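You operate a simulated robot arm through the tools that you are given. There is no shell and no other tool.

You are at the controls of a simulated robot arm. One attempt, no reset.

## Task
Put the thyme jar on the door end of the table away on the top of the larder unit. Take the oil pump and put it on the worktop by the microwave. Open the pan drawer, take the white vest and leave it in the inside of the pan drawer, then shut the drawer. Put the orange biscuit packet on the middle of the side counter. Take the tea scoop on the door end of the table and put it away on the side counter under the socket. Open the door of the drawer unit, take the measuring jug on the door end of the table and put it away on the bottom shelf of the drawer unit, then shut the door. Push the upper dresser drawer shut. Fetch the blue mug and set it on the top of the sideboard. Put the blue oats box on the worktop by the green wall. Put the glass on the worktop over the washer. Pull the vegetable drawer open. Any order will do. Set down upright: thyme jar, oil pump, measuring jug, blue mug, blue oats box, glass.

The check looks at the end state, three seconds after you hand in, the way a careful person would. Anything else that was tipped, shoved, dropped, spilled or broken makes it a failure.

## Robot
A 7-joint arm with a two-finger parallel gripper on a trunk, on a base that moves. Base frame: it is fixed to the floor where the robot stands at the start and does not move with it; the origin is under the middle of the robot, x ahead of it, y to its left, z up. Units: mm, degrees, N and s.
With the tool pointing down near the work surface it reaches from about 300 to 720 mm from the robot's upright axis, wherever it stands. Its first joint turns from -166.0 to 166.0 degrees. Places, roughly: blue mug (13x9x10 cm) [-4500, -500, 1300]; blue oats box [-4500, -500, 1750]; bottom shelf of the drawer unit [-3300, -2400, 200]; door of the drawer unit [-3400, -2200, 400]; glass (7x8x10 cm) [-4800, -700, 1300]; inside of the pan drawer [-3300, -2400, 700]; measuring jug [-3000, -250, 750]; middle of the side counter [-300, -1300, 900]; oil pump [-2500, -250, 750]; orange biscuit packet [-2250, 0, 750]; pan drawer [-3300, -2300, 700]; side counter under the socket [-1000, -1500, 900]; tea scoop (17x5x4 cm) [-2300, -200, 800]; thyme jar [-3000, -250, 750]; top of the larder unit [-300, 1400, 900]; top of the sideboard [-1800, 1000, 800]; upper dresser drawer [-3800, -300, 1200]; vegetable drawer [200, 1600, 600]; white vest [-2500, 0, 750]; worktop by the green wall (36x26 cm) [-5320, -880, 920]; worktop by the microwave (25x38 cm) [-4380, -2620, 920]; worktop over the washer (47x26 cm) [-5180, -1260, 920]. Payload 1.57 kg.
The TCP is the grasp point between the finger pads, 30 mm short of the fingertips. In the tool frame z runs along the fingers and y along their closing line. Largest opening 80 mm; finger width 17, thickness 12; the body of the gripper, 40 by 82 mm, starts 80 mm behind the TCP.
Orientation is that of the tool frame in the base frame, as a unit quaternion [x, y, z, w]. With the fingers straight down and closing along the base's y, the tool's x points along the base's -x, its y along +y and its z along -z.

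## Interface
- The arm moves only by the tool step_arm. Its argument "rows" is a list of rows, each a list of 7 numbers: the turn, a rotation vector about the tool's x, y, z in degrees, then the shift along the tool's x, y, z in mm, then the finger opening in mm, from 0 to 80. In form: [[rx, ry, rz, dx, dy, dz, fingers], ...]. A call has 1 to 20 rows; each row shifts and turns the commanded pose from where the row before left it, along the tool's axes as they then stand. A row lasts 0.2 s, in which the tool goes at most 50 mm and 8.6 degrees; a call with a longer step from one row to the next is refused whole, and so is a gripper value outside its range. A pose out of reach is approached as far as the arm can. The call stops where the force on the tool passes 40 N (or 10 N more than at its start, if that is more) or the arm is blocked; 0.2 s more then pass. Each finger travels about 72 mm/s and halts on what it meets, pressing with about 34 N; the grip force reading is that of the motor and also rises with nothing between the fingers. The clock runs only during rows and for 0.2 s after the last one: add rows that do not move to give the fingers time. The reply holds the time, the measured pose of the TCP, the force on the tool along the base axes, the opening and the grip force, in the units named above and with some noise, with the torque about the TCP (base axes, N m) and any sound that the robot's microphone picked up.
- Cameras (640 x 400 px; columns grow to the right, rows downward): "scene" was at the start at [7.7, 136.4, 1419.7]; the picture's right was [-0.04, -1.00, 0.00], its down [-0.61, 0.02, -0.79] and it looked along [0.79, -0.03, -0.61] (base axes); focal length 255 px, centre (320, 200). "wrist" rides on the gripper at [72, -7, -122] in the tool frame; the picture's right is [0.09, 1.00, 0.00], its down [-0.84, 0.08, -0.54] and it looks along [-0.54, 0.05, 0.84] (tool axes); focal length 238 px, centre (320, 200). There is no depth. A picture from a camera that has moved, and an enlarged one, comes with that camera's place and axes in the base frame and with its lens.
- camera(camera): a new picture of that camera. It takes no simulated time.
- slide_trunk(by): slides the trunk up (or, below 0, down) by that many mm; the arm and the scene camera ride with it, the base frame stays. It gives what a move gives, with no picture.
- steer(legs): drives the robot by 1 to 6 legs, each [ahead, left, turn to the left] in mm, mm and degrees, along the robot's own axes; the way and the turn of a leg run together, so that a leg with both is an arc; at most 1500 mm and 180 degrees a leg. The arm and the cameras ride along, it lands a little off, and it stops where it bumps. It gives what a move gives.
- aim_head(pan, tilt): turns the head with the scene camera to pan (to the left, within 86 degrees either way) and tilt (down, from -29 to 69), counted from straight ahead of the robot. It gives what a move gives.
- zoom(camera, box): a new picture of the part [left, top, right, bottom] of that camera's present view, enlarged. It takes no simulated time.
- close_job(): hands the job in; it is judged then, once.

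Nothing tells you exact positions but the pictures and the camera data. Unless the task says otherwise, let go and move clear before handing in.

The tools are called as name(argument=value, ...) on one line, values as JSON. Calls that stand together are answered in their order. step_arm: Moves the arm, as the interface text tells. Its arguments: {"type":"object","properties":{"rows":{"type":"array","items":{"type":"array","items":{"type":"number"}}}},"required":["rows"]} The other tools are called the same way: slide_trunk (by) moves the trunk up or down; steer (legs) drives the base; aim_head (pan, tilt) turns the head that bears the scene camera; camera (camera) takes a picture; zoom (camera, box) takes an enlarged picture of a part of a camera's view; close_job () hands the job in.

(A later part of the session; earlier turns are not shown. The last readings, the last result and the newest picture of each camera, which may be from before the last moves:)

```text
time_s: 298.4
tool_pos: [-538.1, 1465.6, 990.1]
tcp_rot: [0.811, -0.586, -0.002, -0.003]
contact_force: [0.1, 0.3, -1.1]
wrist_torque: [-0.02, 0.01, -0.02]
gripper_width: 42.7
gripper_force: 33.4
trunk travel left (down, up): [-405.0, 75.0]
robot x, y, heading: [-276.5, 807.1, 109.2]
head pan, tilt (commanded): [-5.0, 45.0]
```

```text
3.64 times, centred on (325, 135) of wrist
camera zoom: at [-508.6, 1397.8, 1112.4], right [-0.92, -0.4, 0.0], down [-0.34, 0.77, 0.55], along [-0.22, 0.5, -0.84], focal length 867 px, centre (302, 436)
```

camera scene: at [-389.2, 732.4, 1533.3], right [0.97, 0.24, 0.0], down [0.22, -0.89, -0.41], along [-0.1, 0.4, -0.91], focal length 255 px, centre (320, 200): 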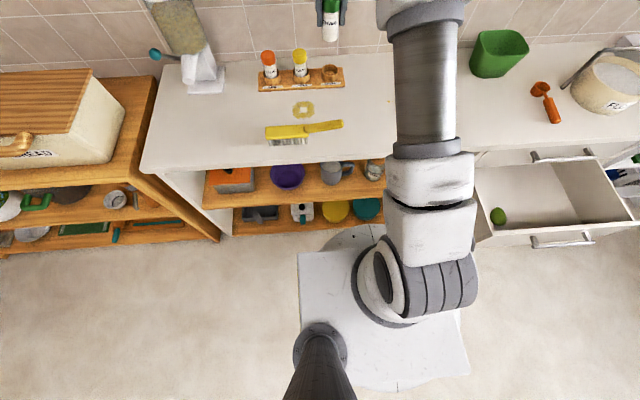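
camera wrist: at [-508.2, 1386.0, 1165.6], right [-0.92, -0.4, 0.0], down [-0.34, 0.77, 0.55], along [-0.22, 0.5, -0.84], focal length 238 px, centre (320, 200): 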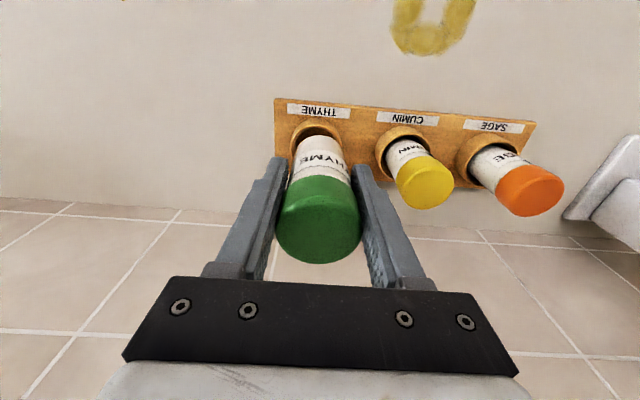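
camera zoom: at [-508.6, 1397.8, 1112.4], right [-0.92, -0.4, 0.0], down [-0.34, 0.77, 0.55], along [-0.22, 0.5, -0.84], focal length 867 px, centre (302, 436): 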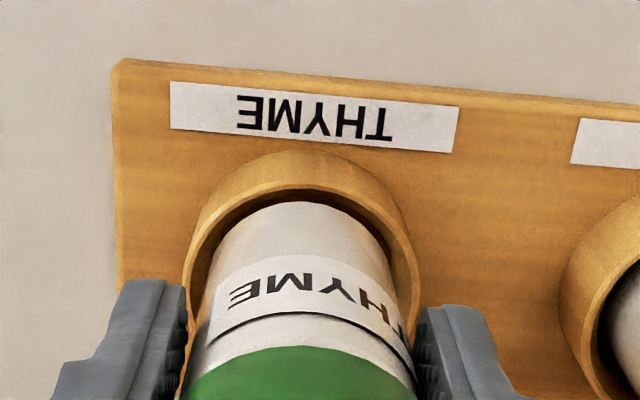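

step_arm(rows=[[0, 0, 0, 0, 0, 4, 20], [0, 0, 0, 0, 0, 4, 20], [0, 0, 0, 0, 0, 0, 20]])

zoom(camera="wrist", box=[250, 80, 400, 190])

```text
time_s: 299.2
tool_pos: [-538.4, 1465.2, 982.0]
tcp_rot: [0.811, -0.585, -0.002, -0.003]
contact_force: [0.5, 0.5, -1.3]
wrist_torque: [0.0, 0.01, 0.0]
gripper_width: 42.8
gripper_force: 34.0
trunk travel left (down, up): [-405.0, 75.0]
robot x, y, heading: [-275.5, 804.5, 109.2]
head pan, tilt (commanded): [-5.0, 45.0]
```

```text
3.64 times, centred on (325, 135) of wrist
camera zoom: at [-508.6, 1398.1, 1104.1], right [-0.92, -0.4, 0.0], down [-0.34, 0.77, 0.55], along [-0.22, 0.5, -0.84], focal length 867 px, centre (302, 436)
```

zoom: 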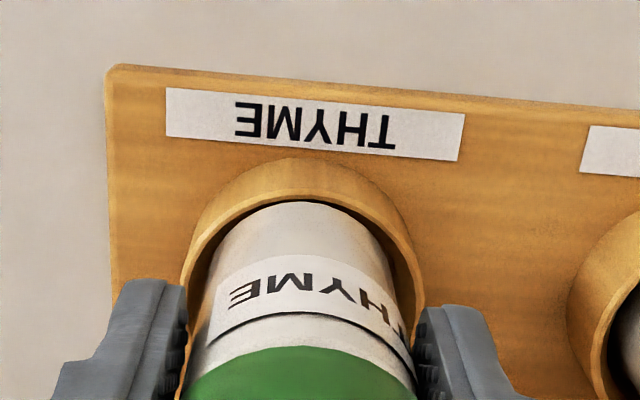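

step_arm(rows=[[0, 0, 0, 0, 0, 3, 20], [0, 0, 0, 0, 0, 3, 20], [0, 0, 0, 0, 0, 0, 20]])

step_arm(rows=[[0, 0, 0, 0, 0, 3, 20], [0, 0, 0, 0, 0, 0, 20]])

zoom(camera="wrist", box=[250, 80, 400, 190])

```text
time_s: 300.0
tool_pos: [-537.9, 1465.8, 977.1]
tcp_rot: [0.811, -0.585, -0.005, -0.003]
contact_force: [-2.0, 2.0, 4.0]
wrist_torque: [0.09, 0.09, 0.0]
gripper_width: 42.7
gripper_force: 34.2
trunk travel left (down, up): [-405.0, 75.0]
robot x, y, heading: [-275.9, 807.2, 109.0]
head pan, tilt (commanded): [-5.0, 45.0]
```

```text
time_s: 300.6
tool_pos: [-538.5, 1465.4, 975.7]
tcp_rot: [0.811, -0.586, -0.005, -0.004]
contact_force: [-3.9, 5.3, 16.5]
wrist_torque: [0.27, 0.17, 0.1]
gripper_width: 43.1
gripper_force: 34.3
trunk travel left (down, up): [-405.0, 75.0]
robot x, y, heading: [-271.5, 810.8, 109.3]
head pan, tilt (commanded): [-5.0, 45.0]
```

```text
3.64 times, centred on (325, 135) of wrist
camera zoom: at [-509.4, 1398.2, 1097.2], right [-0.92, -0.4, 0.0], down [-0.33, 0.76, 0.55], along [-0.22, 0.51, -0.83], focal length 867 px, centre (302, 436)
```

zoom: 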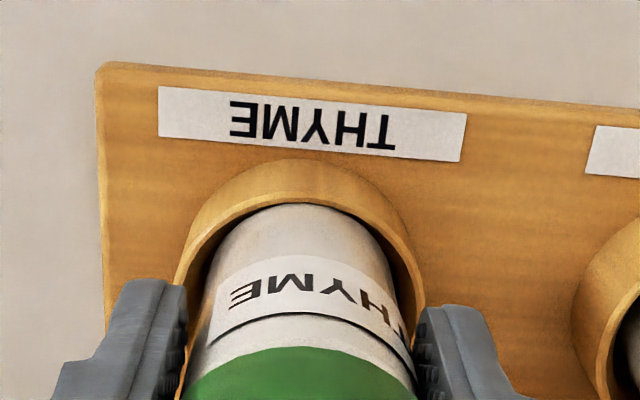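

aim_head(pan=0, tilt=50)

zoom(camera="scene", box=[250, 90, 370, 190])

```text
time_s: 301.3
tool_pos: [-538.8, 1465.1, 974.3]
tcp_rot: [0.81, -0.586, -0.004, -0.003]
contact_force: [-4.4, 6.4, 16.4]
wrist_torque: [0.38, 0.15, 0.1]
gripper_width: 42.8
gripper_force: 34.1
trunk travel left (down, up): [-405.0, 75.0]
robot x, y, heading: [-273.8, 803.2, 109.1]
head pan, tilt (commanded): [0.0, 50.0]
```

```text
4.00 times, centred on (310, 140) of scene
camera zoom: at [-403.7, 757.7, 1582.5], right [0.94, 0.33, 0.0], down [0.25, -0.72, -0.64], along [-0.21, 0.61, -0.77], focal length 1022 px, centre (360, 440)
```

zoom: 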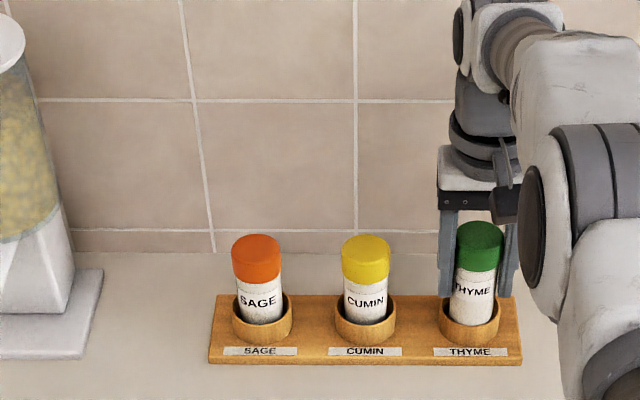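

The jar sits a little higher than its neighbours and the cup pushes it forward-left. I lift slightly, shift 2 mm forward and 1 mm left, and lower again.

step_arm(rows=[[0, 0, 0, 0, 0, -6, 20], [0, 0, 0, -2, 1, 0, 20], [0, 0, 0, 0, 0, 0, 20]])

zoom(camera="wrist", box=[250, 80, 400, 190])

```text
time_s: 302.1
tool_pos: [-539.6, 1464.9, 979.2]
tcp_rot: [0.811, -0.586, -0.001, -0.003]
contact_force: [-0.6, -0.2, -0.9]
wrist_torque: [-0.02, -0.04, 0.0]
gripper_width: 42.9
gripper_force: 33.8
trunk travel left (down, up): [-405.0, 75.0]
robot x, y, heading: [-272.2, 808.4, 109.3]
head pan, tilt (commanded): [0.0, 50.0]
```

```text
3.64 times, centred on (325, 135) of wrist
camera zoom: at [-510.1, 1399.1, 1099.9], right [-0.92, -0.4, 0.0], down [-0.34, 0.77, 0.55], along [-0.22, 0.5, -0.84], focal length 867 px, centre (302, 436)
```

zoom: 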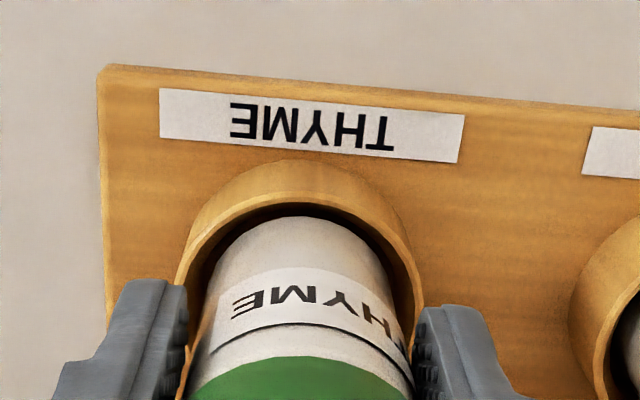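

step_arm(rows=[[0, 0, 0, 0, 0, 3, 20], [0, 0, 0, 0, 0, 3, 20], [0, 0, 0, 0, 0, 0, 20]])

step_arm(rows=[[0, 0, 0, 0, 0, 3, 20], [0, 0, 0, 0, 0, 0, 20]])

zoom(camera="wrist", box=[250, 80, 400, 190])

```text
time_s: 302.9
tool_pos: [-539.0, 1467.5, 972.8]
tcp_rot: [0.81, -0.586, -0.002, -0.004]
contact_force: [0.3, -0.8, -1.0]
wrist_torque: [0.0, -0.02, 0.0]
gripper_width: 42.6
gripper_force: 34.7
trunk travel left (down, up): [-405.0, 75.0]
robot x, y, heading: [-274.0, 809.2, 109.3]
head pan, tilt (commanded): [0.0, 50.0]
```

```text
time_s: 303.5
tool_pos: [-540.4, 1466.9, 970.3]
tcp_rot: [0.811, -0.585, -0.003, -0.002]
contact_force: [0.0, -0.6, -0.8]
wrist_torque: [0.0, -0.01, 0.02]
gripper_width: 42.3
gripper_force: 33.6
trunk travel left (down, up): [-405.0, 75.0]
robot x, y, heading: [-271.5, 807.2, 108.9]
head pan, tilt (commanded): [0.0, 50.0]
```

```text
3.64 times, centred on (325, 135) of wrist
camera zoom: at [-510.5, 1400.2, 1091.9], right [-0.92, -0.4, 0.0], down [-0.34, 0.77, 0.55], along [-0.22, 0.5, -0.84], focal length 867 px, centre (302, 436)
```

zoom: 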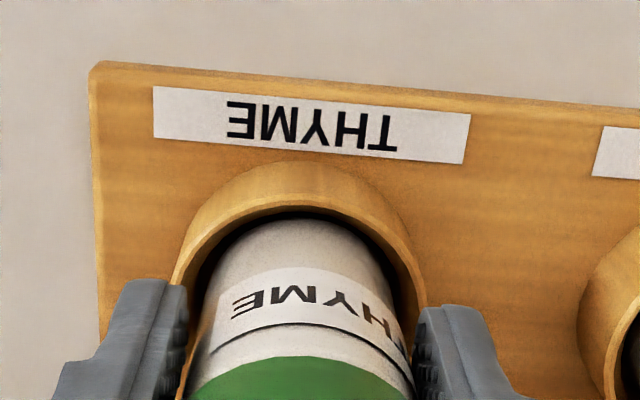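

step_arm(rows=[[0, 0, 0, 0, 0, 3, 20], [0, 0, 0, 0, 0, 0, 20]])

step_arm(rows=[[0, 0, 0, 0, 0, 3, 20], [0, 0, 0, 0, 0, 0, 20]])

step_arm(rows=[[0, 0, 0, 0, 0, 3, 20], [0, 0, 0, 0, 0, 0, 20]])

zoom(camera="wrist", box=[250, 80, 400, 190])

zoom(camera="scene", box=[250, 90, 370, 190])

```text
time_s: 304.1
tool_pos: [-539.9, 1467.8, 967.0]
tcp_rot: [0.81, -0.586, -0.002, -0.003]
contact_force: [-1.1, -0.9, -0.6]
wrist_torque: [-0.03, 0.02, 0.02]
gripper_width: 42.6
gripper_force: 34.3
trunk travel left (down, up): [-405.0, 75.0]
robot x, y, heading: [-273.7, 806.7, 109.1]
head pan, tilt (commanded): [0.0, 50.0]
```

```text
time_s: 304.7
tool_pos: [-540.0, 1469.1, 964.4]
tcp_rot: [0.81, -0.586, -0.003, -0.003]
contact_force: [-0.5, -0.2, -2.5]
wrist_torque: [-0.02, -0.01, -0.03]
gripper_width: 42.4
gripper_force: 33.9
trunk travel left (down, up): [-405.0, 75.0]
robot x, y, heading: [-275.0, 805.7, 109.3]
head pan, tilt (commanded): [0.0, 50.0]
```

```text
time_s: 305.3
tool_pos: [-540.3, 1467.0, 961.8]
tcp_rot: [0.811, -0.585, -0.002, -0.003]
contact_force: [0.4, 0.1, -1.0]
wrist_torque: [0.01, 0.01, 0.01]
gripper_width: 42.4
gripper_force: 34.2
trunk travel left (down, up): [-405.0, 75.0]
robot x, y, heading: [-274.0, 808.4, 109.4]
head pan, tilt (commanded): [0.0, 50.0]
```

```text
3.64 times, centred on (325, 135) of wrist
camera zoom: at [-510.8, 1400.6, 1082.7], right [-0.92, -0.4, 0.0], down [-0.34, 0.77, 0.55], along [-0.22, 0.5, -0.84], focal length 867 px, centre (302, 436)
```

zoom: 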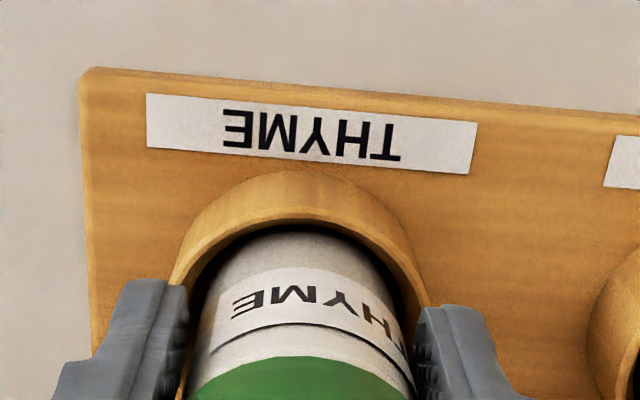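

```text
4.00 times, centred on (310, 140) of scene
camera zoom: at [-403.9, 758.8, 1582.4], right [0.94, 0.33, 0.0], down [0.25, -0.72, -0.64], along [-0.21, 0.61, -0.77], focal length 1022 px, centre (360, 440)
```

zoom: 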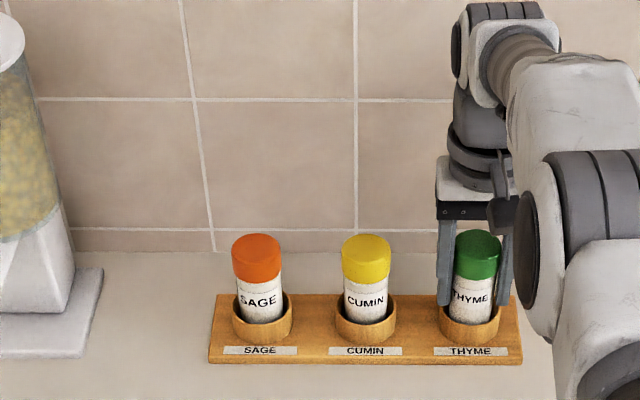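

step_arm(rows=[[0, 0, 0, 0, 0, 3, 20], [0, 0, 0, 0, 0, 0, 20]])

step_arm(rows=[[0, 0, 0, 0, 0, 3, 20], [0, 0, 0, 0, 0, 0, 20]])

step_arm(rows=[[0, 0, 0, 0, 0, 2, 20], [0, 0, 0, 0, 0, 0, 20]])

zoom(camera="scene", box=[250, 90, 370, 190])

```text
time_s: 305.9
tool_pos: [-539.2, 1468.7, 957.4]
tcp_rot: [0.811, -0.586, -0.002, -0.002]
contact_force: [1.1, -0.2, -1.4]
wrist_torque: [0.01, 0.0, 0.01]
gripper_width: 42.7
gripper_force: 34.1
trunk travel left (down, up): [-405.0, 75.0]
robot x, y, heading: [-274.8, 807.8, 108.9]
head pan, tilt (commanded): [0.0, 50.0]
```

```text
time_s: 306.5
tool_pos: [-541.3, 1468.4, 955.5]
tcp_rot: [0.811, -0.586, -0.003, -0.002]
contact_force: [0.4, 0.5, -1.2]
wrist_torque: [-0.02, -0.01, -0.02]
gripper_width: 42.5
gripper_force: 33.9
trunk travel left (down, up): [-405.0, 75.0]
robot x, y, heading: [-274.4, 804.8, 109.1]
head pan, tilt (commanded): [0.0, 50.0]
```

```text
time_s: 307.1
tool_pos: [-539.7, 1468.5, 953.4]
tcp_rot: [0.811, -0.586, -0.002, -0.003]
contact_force: [0.2, -1.1, 0.1]
wrist_torque: [-0.05, -0.02, 0.01]
gripper_width: 42.5
gripper_force: 33.9
trunk travel left (down, up): [-405.0, 75.0]
robot x, y, heading: [-274.0, 812.5, 109.3]
head pan, tilt (commanded): [0.0, 50.0]
```

```text
4.00 times, centred on (310, 140) of scene
camera zoom: at [-403.8, 758.7, 1582.5], right [0.94, 0.33, 0.0], down [0.25, -0.72, -0.64], along [-0.21, 0.61, -0.77], focal length 1022 px, centre (360, 440)
```

zoom: 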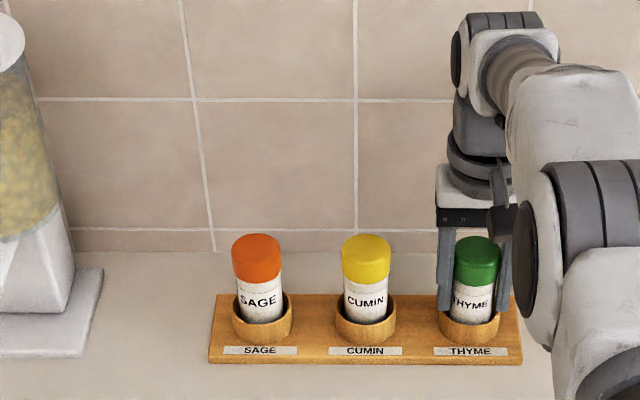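

step_arm(rows=[[0, 0, 0, 0, 0, 0, 50], [0, 0, 0, 0, 0, 0, 56], [0, 0, 0, 0, 0, 0, 56]])

zoom(camera="scene", box=[250, 90, 370, 190])

camera(camera="wrist")

```text
time_s: 307.9
tool_pos: [-540.0, 1468.2, 952.9]
tcp_rot: [0.81, -0.586, -0.002, -0.003]
contact_force: [0.0, -0.4, 0.1]
wrist_torque: [0.05, 0.0, 0.04]
gripper_width: 55.7
gripper_force: 0.1
trunk travel left (down, up): [-405.0, 75.0]
robot x, y, heading: [-274.5, 808.0, 109.2]
head pan, tilt (commanded): [0.0, 50.0]
```

```text
4.00 times, centred on (310, 140) of scene
camera zoom: at [-403.9, 758.7, 1582.4], right [0.94, 0.33, 0.0], down [0.25, -0.72, -0.64], along [-0.21, 0.61, -0.77], focal length 1022 px, centre (360, 440)
```

zoom: 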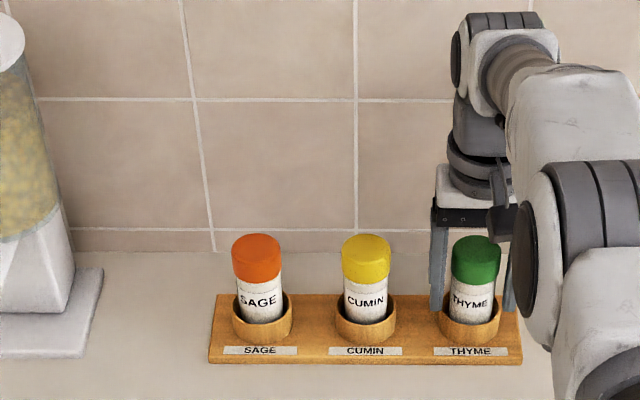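

```text
taken
camera wrist: at [-510.5, 1400.9, 1075.0], right [-0.92, -0.4, 0.0], down [-0.34, 0.77, 0.55], along [-0.22, 0.5, -0.84], focal length 238 px, centre (320, 200)
```

wrist: 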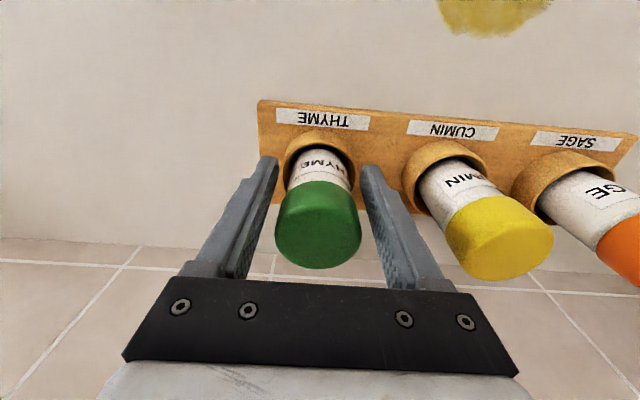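

The thyme jar stands in its slot level with the other jars. I lift the gripper straight up and back away.

step_arm(rows=[[0, 0, 0, 0, 0, -15, 56], [0, 0, 0, 0, 0, -30, 56], [0, 0, 0, 0, 0, -40, 56], [0, 0, 0, 0, 0, -40, 56], [0, 0, 0, 0, 0, -40, 56], [0, 0, 0, 40, 0, 0, 56], [0, 0, 0, 40, 0, 0, 56], [0, 0, 0, 40, 0, 0, 56]])

zoom(camera="scene", box=[250, 90, 370, 190])

```text
time_s: 309.7
tool_pos: [-504.5, 1352.1, 1120.8]
tcp_rot: [0.811, -0.585, -0.003, -0.004]
contact_force: [0.7, -0.9, 0.7]
wrist_torque: [0.04, -0.01, -0.01]
gripper_width: 55.9
gripper_force: 0.0
trunk travel left (down, up): [-405.0, 75.0]
robot x, y, heading: [-273.8, 805.1, 109.2]
head pan, tilt (commanded): [0.0, 50.0]
```

```text
4.00 times, centred on (310, 140) of scene
camera zoom: at [-403.8, 758.5, 1582.4], right [0.94, 0.33, 0.0], down [0.25, -0.72, -0.64], along [-0.21, 0.61, -0.77], focal length 1022 px, centre (360, 440)
```

zoom: 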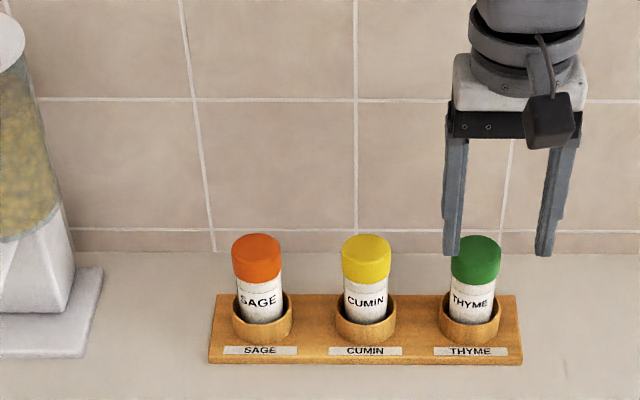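

Next I check again the area under the socket, in case the tea scoop has a marked home there like the thyme jar had.

steer(legs=[[-750, 0, 0], [0, 0, 180], [0, -1490, 0], [0, -250, 0]])

aim_head(pan=15, tilt=40)

camera(camera="scene")

```text
time_s: 338.1
tool_pos: [-1390.3, -1080.3, 1120.8]
tcp_rot: [0.565, 0.825, -0.003, 0.002]
contact_force: [0.4, 0.2, 0.1]
wrist_torque: [0.01, 0.01, 0.02]
gripper_width: 56.1
gripper_force: 0.1
trunk travel left (down, up): [-405.0, 75.0]
robot x, y, heading: [-1644.5, -550.0, -68.1]
head pan, tilt (commanded): [0.0, 50.0]
```

```text
time_s: 338.8
tool_pos: [-1390.4, -1080.7, 1120.3]
tcp_rot: [0.565, 0.825, -0.002, 0.002]
contact_force: [-0.5, 0.3, 0.8]
wrist_torque: [0.01, 0.03, 0.0]
gripper_width: 56.0
gripper_force: 0.0
trunk travel left (down, up): [-405.0, 75.0]
robot x, y, heading: [-1650.1, -553.2, -68.0]
head pan, tilt (commanded): [15.0, 40.0]
```

```text
taken
camera scene: at [-1494.6, -489.6, 1596.6], right [-0.8, -0.6, 0.0], down [-0.39, 0.51, -0.77], along [0.46, -0.61, -0.64], focal length 255 px, centre (320, 200)
```

scene: 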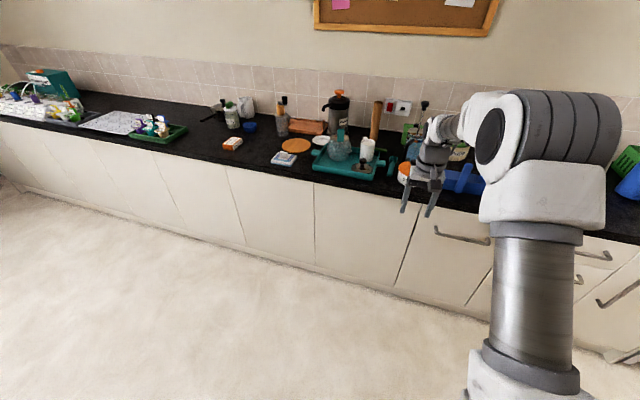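

steer(legs=[[150, -330, -3]])

aim_head(pan=22, tilt=42)

camera(camera="scene")

zoom(camera="scene", box=[210, 70, 400, 190])

```text
time_s: 341.9
tool_pos: [-1672.2, -1346.1, 1121.0]
tcp_rot: [0.585, 0.811, -0.002, 0.002]
contact_force: [0.6, 0.6, 0.0]
wrist_torque: [-0.02, -0.02, 0.01]
gripper_width: 56.0
gripper_force: 0.0
trunk travel left (down, up): [-405.0, 75.0]
robot x, y, heading: [-1901.5, -803.5, -70.8]
head pan, tilt (commanded): [15.0, 40.0]
```

```text
time_s: 342.6
tool_pos: [-1670.8, -1346.6, 1121.1]
tcp_rot: [0.585, 0.811, -0.003, 0.002]
contact_force: [0.1, 0.1, -0.2]
wrist_torque: [0.0, -0.01, -0.02]
gripper_width: 55.8
gripper_force: 0.0
trunk travel left (down, up): [-405.0, 75.0]
robot x, y, heading: [-1903.5, -804.5, -70.9]
head pan, tilt (commanded): [22.0, 42.0]
```

```text
taken
camera scene: at [-1740.2, -743.0, 1593.7], right [-0.75, -0.66, 0.0], down [-0.44, 0.5, -0.74], along [0.49, -0.56, -0.67], focal length 255 px, centre (320, 200)
```

scene: 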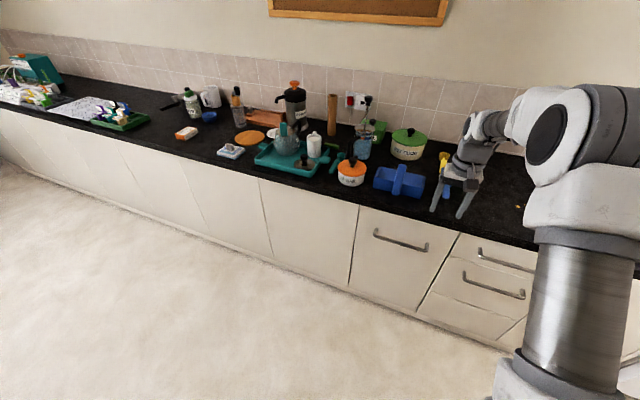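

```text
3.33 times, centred on (305, 130) of scene
camera zoom: at [-1740.2, -743.0, 1593.7], right [-0.75, -0.66, 0.0], down [-0.44, 0.5, -0.74], along [0.49, -0.56, -0.67], focal length 851 px, centre (370, 433)
```

zoom: 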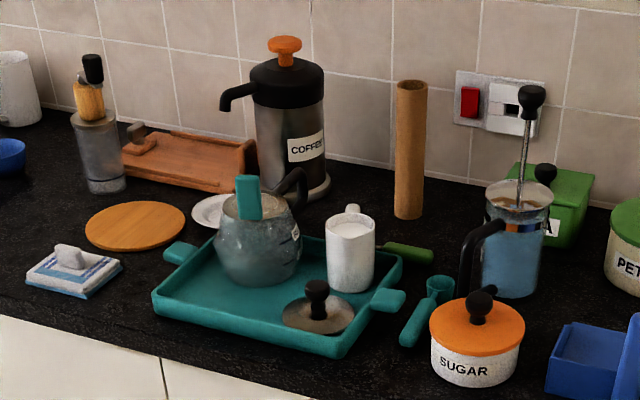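

The scoop spot is fine: it lies between the tea tray, the sugar and the TEA caddy, under the socket. Next is the oil pump; I turn back to the table.

steer(legs=[[0, 0, 180], [150, 365, 0]])

aim_head(pan=0, tilt=50)

camera(camera="scene")

camera(camera="wrist")

```text
time_s: 355.6
tool_pos: [-2494.4, -206.7, 1120.7]
tcp_rot: [0.798, -0.603, -0.002, -0.002]
contact_force: [-0.2, -0.4, 0.5]
wrist_torque: [-0.01, 0.01, 0.0]
gripper_width: 55.9
gripper_force: 0.0
trunk travel left (down, up): [-405.0, 75.0]
robot x, y, heading: [-2286.2, -760.6, 106.4]
head pan, tilt (commanded): [22.0, 42.0]
```

```text
time_s: 356.5
tool_pos: [-2494.9, -207.1, 1120.4]
tcp_rot: [0.798, -0.603, -0.003, -0.003]
contact_force: [0.8, 0.0, 0.3]
wrist_torque: [0.0, 0.03, 0.0]
gripper_width: 55.9
gripper_force: 0.0
trunk travel left (down, up): [-405.0, 75.0]
robot x, y, heading: [-2291.9, -760.4, 106.4]
head pan, tilt (commanded): [0.0, 50.0]
```

```text
taken
camera scene: at [-2420.7, -803.9, 1582.4], right [0.96, 0.29, 0.0], down [0.22, -0.73, -0.64], along [-0.18, 0.62, -0.77], focal length 255 px, centre (320, 200)
```

scene: 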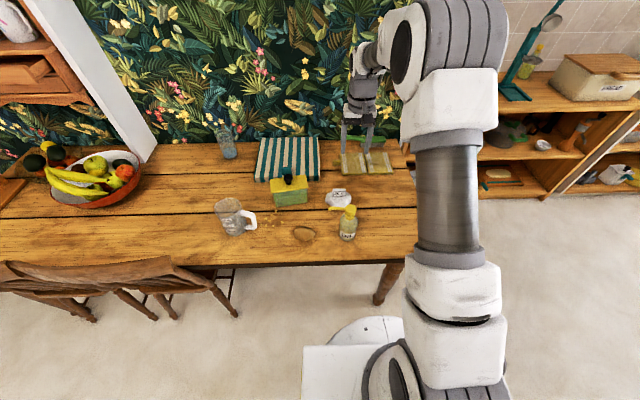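

```text
taken
camera wrist: at [-2468.3, -275.1, 1242.4], right [-0.93, -0.36, 0.0], down [-0.3, 0.78, 0.55], along [-0.2, 0.51, -0.84], focal length 238 px, centre (320, 200)
```

wrist: 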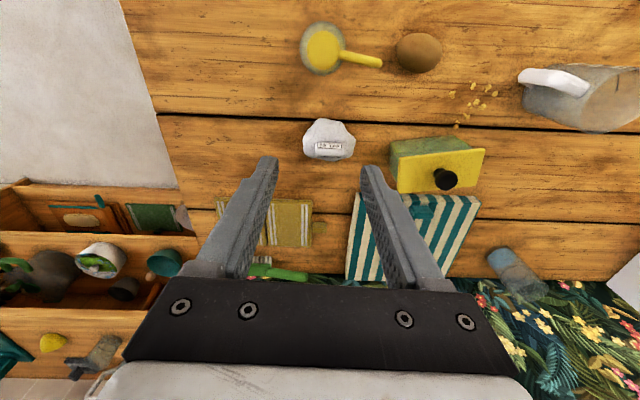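

step_arm(rows=[[0, 0, 0, 45, -2, 0, 80], [0, 0, 0, 45, -2, 0, 80], [0, 0, 0, 45, -1, 0, 80], [0, 0, 0, 45, -1, 0, 80]])

steer(legs=[[-80, 0, 0]])

slide_trunk(by=-130)

step_arm(rows=[[0, -7.5, 0, 0, 0, 0, 80], [0, -7.5, 0, 0, 0, 0, 80], [0, -7.5, 0, 0, 0, 0, 80], [0, -7.5, 0, 0, 0, 0, 80], [0, -7.5, 0, 0, 0, 0, 80], [0, -7.5, 0, 0, 0, 0, 80]])

camera(camera="wrist")

```text
time_s: 357.5
tool_pos: [-2438.0, -378.0, 1120.8]
tcp_rot: [0.797, -0.604, -0.003, -0.002]
contact_force: [-0.5, -0.1, 0.9]
wrist_torque: [-0.01, -0.01, -0.01]
gripper_width: 79.9
gripper_force: 0.0
trunk travel left (down, up): [-405.0, 75.0]
robot x, y, heading: [-2288.4, -763.7, 106.5]
head pan, tilt (commanded): [0.0, 50.0]
```

```text
time_s: 358.7
tool_pos: [-2415.8, -455.0, 1120.0]
tcp_rot: [0.798, -0.603, -0.002, -0.002]
contact_force: [0.0, 0.5, -0.6]
wrist_torque: [-0.01, -0.03, 0.0]
gripper_width: 80.0
gripper_force: 0.0
trunk travel left (down, up): [-405.0, 75.0]
robot x, y, heading: [-2264.0, -836.1, 106.7]
head pan, tilt (commanded): [0.0, 50.0]
```

```text
time_s: 360.3
tool_pos: [-2415.5, -456.0, 989.7]
tcp_rot: [0.797, -0.604, -0.003, -0.003]
contact_force: [0.0, 0.4, 0.1]
wrist_torque: [0.02, 0.0, -0.02]
gripper_width: 79.8
gripper_force: 0.1
trunk travel left (down, up): [-275.0, 205.0]
robot x, y, heading: [-2265.2, -840.2, 106.8]
head pan, tilt (commanded): [0.0, 50.0]
```

```text
time_s: 361.7
tool_pos: [-2421.7, -443.1, 982.3]
tcp_rot: [0.747, -0.568, -0.276, -0.208]
contact_force: [1.0, 0.8, -1.4]
wrist_torque: [-0.01, 0.02, 0.03]
gripper_width: 79.9
gripper_force: 0.1
out of reach, approached as far as the arm can: row 5, 6
trunk travel left (down, up): [-275.0, 205.0]
robot x, y, heading: [-2263.8, -838.5, 106.9]
head pan, tilt (commanded): [0.0, 50.0]
```

```text
taken
camera wrist: at [-2378.9, -571.3, 1029.3], right [-0.94, -0.33, -0.06], down [-0.15, 0.26, 0.96], along [-0.3, 0.91, -0.29], focal length 238 px, centre (320, 200)
```

wrist: 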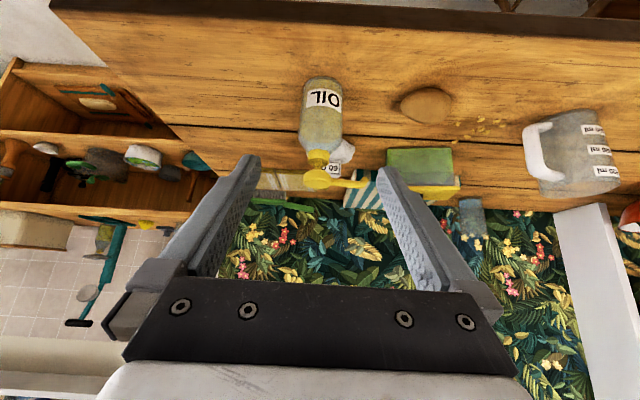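

step_arm(rows=[[0, 0, 0, 16, 0, 46, 80], [0, 0, 0, 16, 0, 46, 80], [0, 0, 0, 16, 0, 46, 80]])

camera(camera="wrist")

camera(camera="scene")

```text
time_s: 362.5
tool_pos: [-2436.3, -391.3, 847.0]
tcp_rot: [0.747, -0.568, -0.276, -0.208]
contact_force: [-0.1, -0.2, -0.5]
wrist_torque: [0.01, 0.03, -0.03]
gripper_width: 79.9
gripper_force: 0.0
trunk travel left (down, up): [-275.0, 205.0]
robot x, y, heading: [-2266.5, -837.8, 106.5]
head pan, tilt (commanded): [0.0, 50.0]
```

```text
taken
camera wrist: at [-2393.2, -518.8, 892.2], right [-0.94, -0.33, -0.06], down [-0.15, 0.25, 0.96], along [-0.31, 0.91, -0.29], focal length 238 px, centre (320, 200)
```

wrist: 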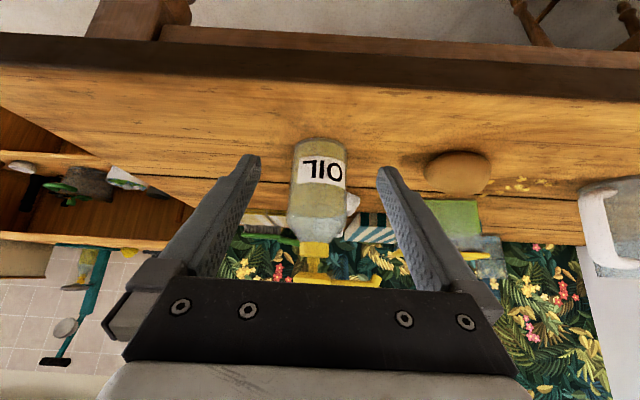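

```text
taken
camera scene: at [-2397.3, -881.9, 1452.5], right [0.96, 0.29, 0.0], down [0.22, -0.73, -0.64], along [-0.18, 0.62, -0.77], focal length 255 px, centre (320, 200)
```

scene: 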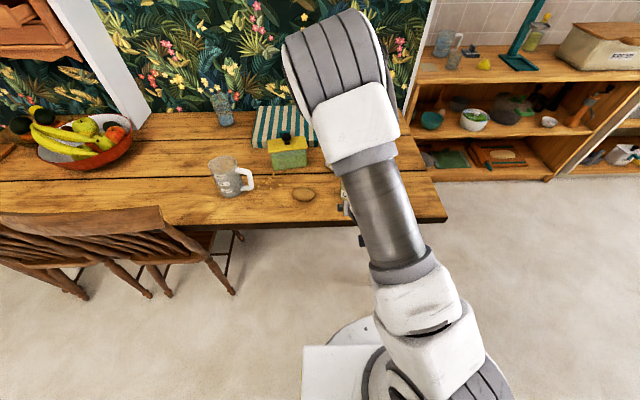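

step_arm(rows=[[0, 0, 0, -7.6, 0, 37.3, 80], [0, 0, 0, -7.6, 0, 37.3, 80], [0, 0, 0, 0, 0, 0, 80]])

camera(camera="wrist")

```text
time_s: 363.3
tool_pos: [-2452.0, -335.8, 800.7]
tcp_rot: [0.747, -0.568, -0.276, -0.209]
contact_force: [-0.8, 0.3, 0.5]
wrist_torque: [0.01, 0.01, -0.03]
gripper_width: 79.8
gripper_force: 0.1
trunk travel left (down, up): [-275.0, 205.0]
robot x, y, heading: [-2262.7, -839.8, 106.6]
head pan, tilt (commanded): [0.0, 50.0]
```

```text
taken
camera wrist: at [-2409.6, -462.7, 845.4], right [-0.94, -0.33, -0.06], down [-0.15, 0.25, 0.96], along [-0.3, 0.91, -0.29], focal length 238 px, centre (320, 200)
```

wrist: 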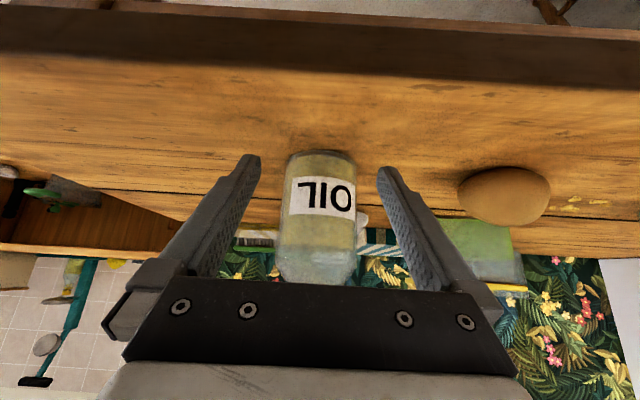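

step_arm(rows=[[0, 0, 0, -23, 0, 19.5, 80], [0, 0, 0, -23, 0, 19.5, 80], [0, 0, 0, 0, 0, 0, 80]])

camera(camera="wrist")

```text
time_s: 364.1
tool_pos: [-2467.7, -276.3, 799.9]
tcp_rot: [0.747, -0.568, -0.276, -0.209]
contact_force: [0.4, 0.2, 0.3]
wrist_torque: [0.0, 0.0, 0.01]
gripper_width: 80.1
gripper_force: 0.1
trunk travel left (down, up): [-275.0, 205.0]
robot x, y, heading: [-2260.8, -838.7, 106.6]
head pan, tilt (commanded): [0.0, 50.0]
```

```text
taken
camera wrist: at [-2426.2, -404.1, 847.0], right [-0.94, -0.33, -0.06], down [-0.15, 0.25, 0.96], along [-0.31, 0.91, -0.29], focal length 238 px, centre (320, 200)
```

wrist: 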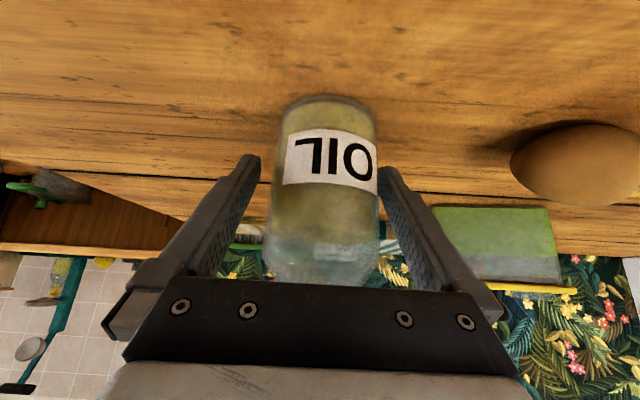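

step_arm(rows=[[0, 0, 0, 0, 0, 0, 70], [0, 0, 0, 0, 0, 0, 45], [0, 0, 0, 0, 0, 0, 45], [0, 0, 0, 0, 0, 0, 45]])

step_arm(rows=[[0, 0, 0, -13, 0, -15, 45], [0, 0, 0, -20, 0, -23, 45], [0, 0, 0, -30, 0, -35, 45], [0, 0, 0, -30, 0, -35, 45]])

camera(camera="wrist")

camera(camera="scene")

```text
time_s: 365.1
tool_pos: [-2467.8, -277.0, 800.9]
tcp_rot: [0.747, -0.568, -0.276, -0.209]
contact_force: [-1.0, 0.5, -0.1]
wrist_torque: [0.02, -0.07, 0.02]
gripper_width: 66.3
gripper_force: 34.0
trunk travel left (down, up): [-275.0, 205.0]
robot x, y, heading: [-2263.4, -838.3, 106.5]
head pan, tilt (commanded): [0.0, 50.0]
```

```text
time_s: 366.1
tool_pos: [-2468.2, -275.6, 944.3]
tcp_rot: [0.748, -0.567, -0.277, -0.207]
contact_force: [-0.1, -0.3, -3.4]
wrist_torque: [-0.04, -0.03, 0.03]
gripper_width: 66.3
gripper_force: 34.0
trunk travel left (down, up): [-275.0, 205.0]
robot x, y, heading: [-2267.0, -837.0, 106.6]
head pan, tilt (commanded): [0.0, 50.0]
```

```text
taken
camera wrist: at [-2425.3, -403.1, 989.4], right [-0.94, -0.33, -0.06], down [-0.15, 0.26, 0.96], along [-0.3, 0.91, -0.29], focal length 238 px, centre (320, 200)
```

wrist: 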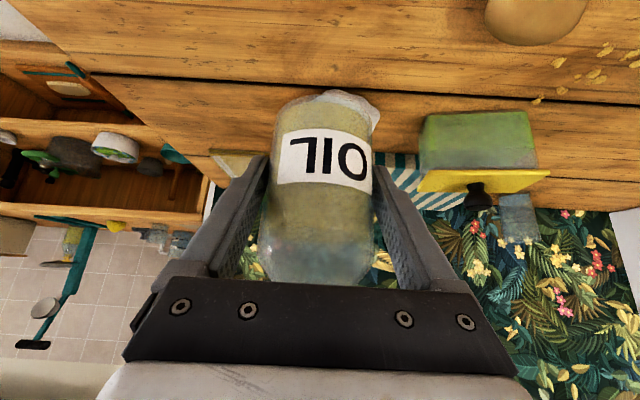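

```text
taken
camera scene: at [-2397.5, -881.4, 1452.4], right [0.96, 0.29, 0.0], down [0.22, -0.73, -0.64], along [-0.18, 0.62, -0.77], focal length 255 px, centre (320, 200)
```

scene: 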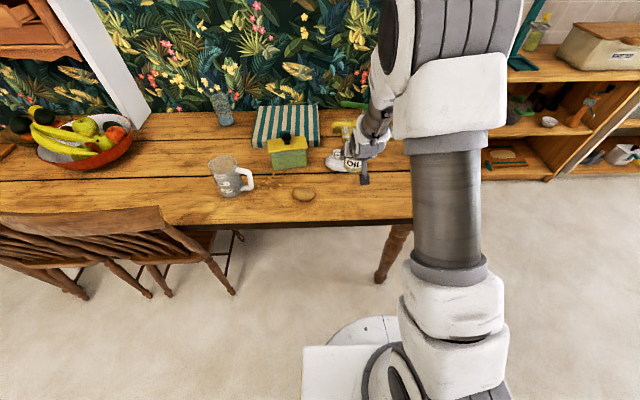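

The oil bottle is held upright between the fingers. I raise the trunk, back off, turn toward the kitchen and drive there to look around.

slide_trunk(by=150)

steer(legs=[[-150, 0, 0], [0, 0, 92], [1100, 0, 0]])

aim_head(pan=20, tilt=20)

camera(camera="scene")

```text
time_s: 367.8
tool_pos: [-2468.7, -275.0, 1092.4]
tcp_rot: [0.747, -0.568, -0.276, -0.208]
contact_force: [0.3, 0.0, -3.5]
wrist_torque: [-0.03, -0.02, -0.02]
gripper_width: 66.3
gripper_force: 34.1
trunk travel left (down, up): [-425.0, 55.0]
robot x, y, heading: [-2270.8, -843.0, 106.7]
head pan, tilt (commanded): [0.0, 50.0]
```

```text
time_s: 381.9
tool_pos: [-3804.2, -1605.3, 1093.4]
tcp_rot: [0.924, 0.159, -0.341, 0.06]
contact_force: [0.7, 0.2, -4.0]
wrist_torque: [0.03, -0.05, 0.02]
gripper_width: 66.1
gripper_force: 34.2
trunk travel left (down, up): [-425.0, 55.0]
robot x, y, heading: [-3258.2, -1364.9, -159.4]
head pan, tilt (commanded): [0.0, 50.0]
```

```text
time_s: 382.8
tool_pos: [-3804.5, -1606.0, 1093.7]
tcp_rot: [0.925, 0.16, -0.34, 0.06]
contact_force: [0.2, 0.7, -3.4]
wrist_torque: [-0.02, -0.03, 0.0]
gripper_width: 66.2
gripper_force: 34.3
trunk travel left (down, up): [-425.0, 55.0]
robot x, y, heading: [-3256.2, -1364.4, -159.3]
head pan, tilt (commanded): [20.0, 20.0]
```

```text
taken
camera scene: at [-3202.4, -1528.4, 1647.9], right [-0.65, 0.76, 0.0], down [0.26, 0.22, -0.94], along [-0.71, -0.61, -0.34], focal length 255 px, centre (320, 200)
```

scene: 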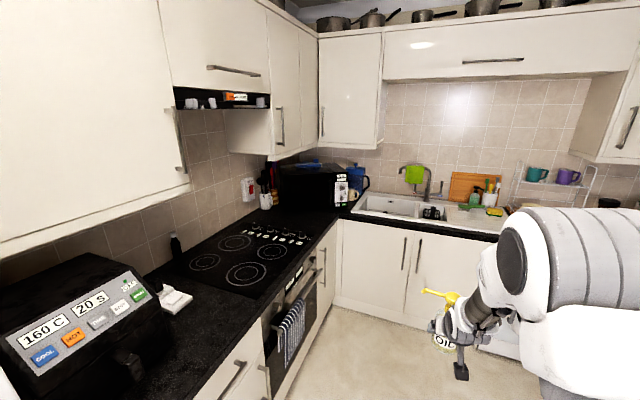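

zoom(camera="scene", box=[220, 130, 400, 260])

zoom(camera="scene", box=[0, 200, 340, 400])

```text
3.08 times, centred on (310, 195) of scene
camera zoom: at [-3202.4, -1528.4, 1647.9], right [-0.65, 0.76, 0.0], down [0.26, 0.22, -0.94], along [-0.71, -0.61, -0.34], focal length 786 px, centre (351, 215)
```

zoom: 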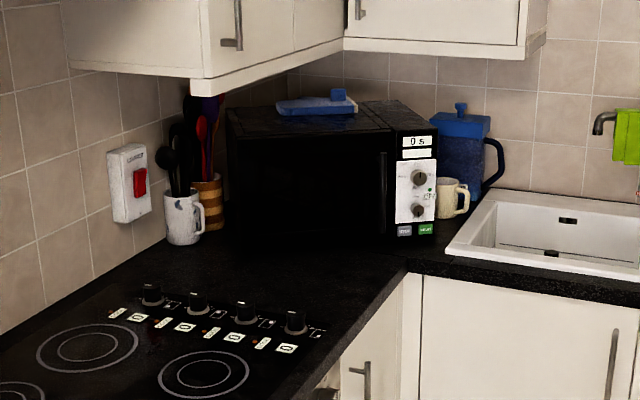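

```text
1.88 times, centred on (170, 300) of scene
camera zoom: at [-3202.4, -1528.4, 1647.9], right [-0.65, 0.76, 0.0], down [0.26, 0.22, -0.94], along [-0.71, -0.61, -0.34], focal length 481 px, centre (602, 12)
```

zoom: 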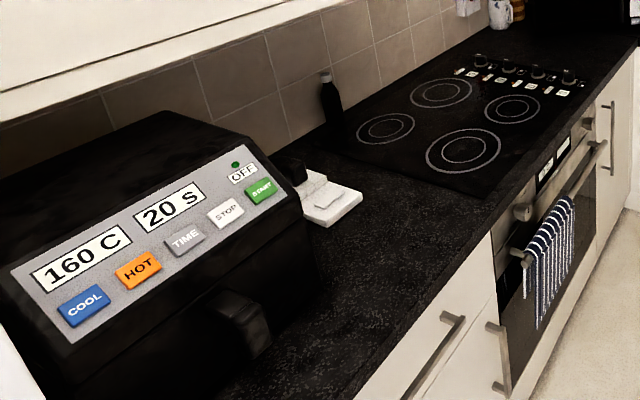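

steer(legs=[[780, 49, 0], [0, 0, 59]])

aim_head(pan=0, tilt=35)

camera(camera="scene")

```text
time_s: 391.8
tool_pos: [-4062.0, -2281.2, 1093.4]
tcp_rot: [0.731, 0.588, -0.269, 0.218]
contact_force: [-0.5, -0.3, -2.7]
wrist_torque: [0.01, 0.01, -0.03]
gripper_width: 65.7
gripper_force: 34.1
trunk travel left (down, up): [-425.0, 55.0]
robot x, y, heading: [-3977.4, -1693.6, -101.1]
head pan, tilt (commanded): [20.0, 20.0]
```

```text
time_s: 392.6
tool_pos: [-4062.3, -2281.5, 1093.0]
tcp_rot: [0.732, 0.588, -0.268, 0.217]
contact_force: [0.7, -1.1, -2.9]
wrist_torque: [-0.02, 0.01, 0.0]
gripper_width: 66.1
gripper_force: 34.1
trunk travel left (down, up): [-425.0, 55.0]
robot x, y, heading: [-3976.3, -1685.6, -101.2]
head pan, tilt (commanded): [0.0, 35.0]
```

```text
taken
camera scene: at [-3840.7, -1724.3, 1624.2], right [-0.98, 0.19, 0.0], down [0.11, 0.56, -0.82], along [-0.16, -0.8, -0.57], focal length 255 px, centre (320, 200)
```

scene: 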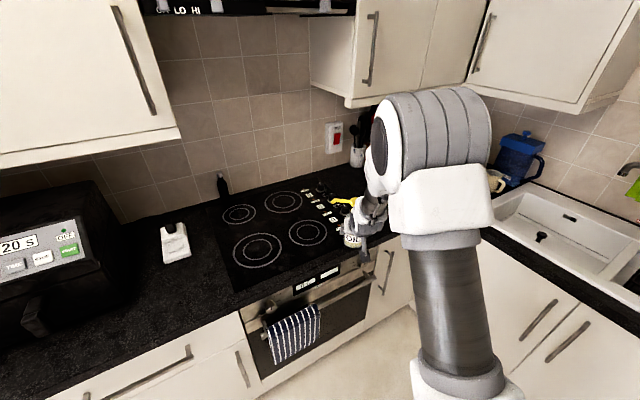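

steer(legs=[[0, -217, 0], [200, 0, 0]])

aim_head(pan=0, tilt=50)

camera(camera="scene")

camera(camera="wrist")

```text
time_s: 396.4
tool_pos: [-4312.1, -2434.5, 1093.1]
tcp_rot: [0.731, 0.589, -0.268, 0.217]
contact_force: [0.7, -0.1, -3.5]
wrist_torque: [0.06, -0.03, -0.01]
gripper_width: 65.9
gripper_force: 33.9
trunk travel left (down, up): [-425.0, 55.0]
robot x, y, heading: [-4228.5, -1842.1, -100.9]
head pan, tilt (commanded): [0.0, 35.0]
```

```text
time_s: 397.1
tool_pos: [-4311.2, -2434.5, 1091.3]
tcp_rot: [0.731, 0.589, -0.268, 0.217]
contact_force: [0.2, -0.1, -3.8]
wrist_torque: [0.03, -0.02, 0.0]
gripper_width: 65.5
gripper_force: 33.5
trunk travel left (down, up): [-425.0, 55.0]
robot x, y, heading: [-4228.0, -1838.3, -101.2]
head pan, tilt (commanded): [0.0, 50.0]
```

```text
taken
camera scene: at [-4089.1, -1866.7, 1602.5], right [-0.98, 0.19, 0.0], down [0.15, 0.75, -0.64], along [-0.12, -0.63, -0.77], focal length 255 px, centre (320, 200)
```

scene: 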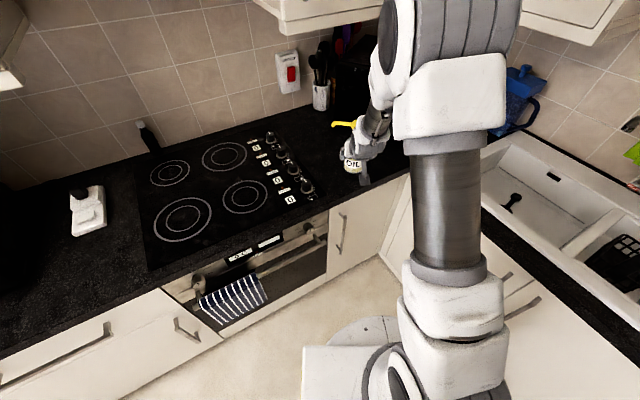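

```text
taken
camera wrist: at [-4289.8, -2302.5, 1139.2], right [0.99, -0.14, -0.06], down [0.01, -0.3, 0.96], along [-0.15, -0.94, -0.29], focal length 238 px, centre (320, 200)
```

wrist: 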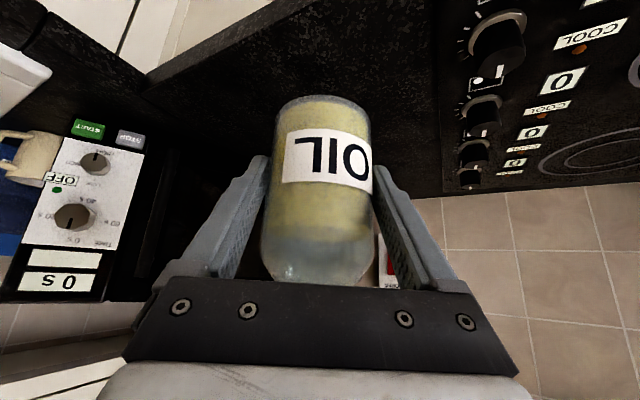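

steer(legs=[[135, 0, 0]])

camera(camera="scene")

camera(camera="wrist")

```text
time_s: 398.7
tool_pos: [-4338.9, -2566.2, 1093.0]
tcp_rot: [0.731, 0.588, -0.268, 0.217]
contact_force: [-0.1, 0.1, -3.6]
wrist_torque: [0.05, 0.02, 0.03]
gripper_width: 65.4
gripper_force: 34.0
trunk travel left (down, up): [-425.0, 55.0]
robot x, y, heading: [-4256.5, -1975.4, -101.3]
head pan, tilt (commanded): [0.0, 50.0]
```

```text
taken
camera scene: at [-4115.4, -1999.2, 1602.4], right [-0.98, 0.2, 0.0], down [0.15, 0.75, -0.64], along [-0.13, -0.63, -0.77], focal length 255 px, centre (320, 200)
```

scene: 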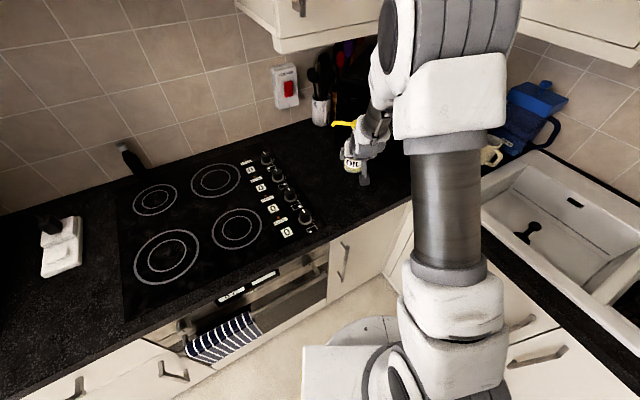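

```text
taken
camera wrist: at [-4316.6, -2434.8, 1139.2], right [0.99, -0.14, -0.06], down [0.01, -0.3, 0.96], along [-0.16, -0.94, -0.29], focal length 238 px, centre (320, 200)
```

wrist: 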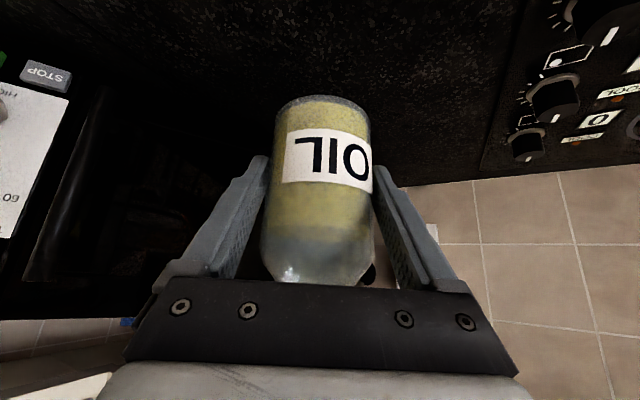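

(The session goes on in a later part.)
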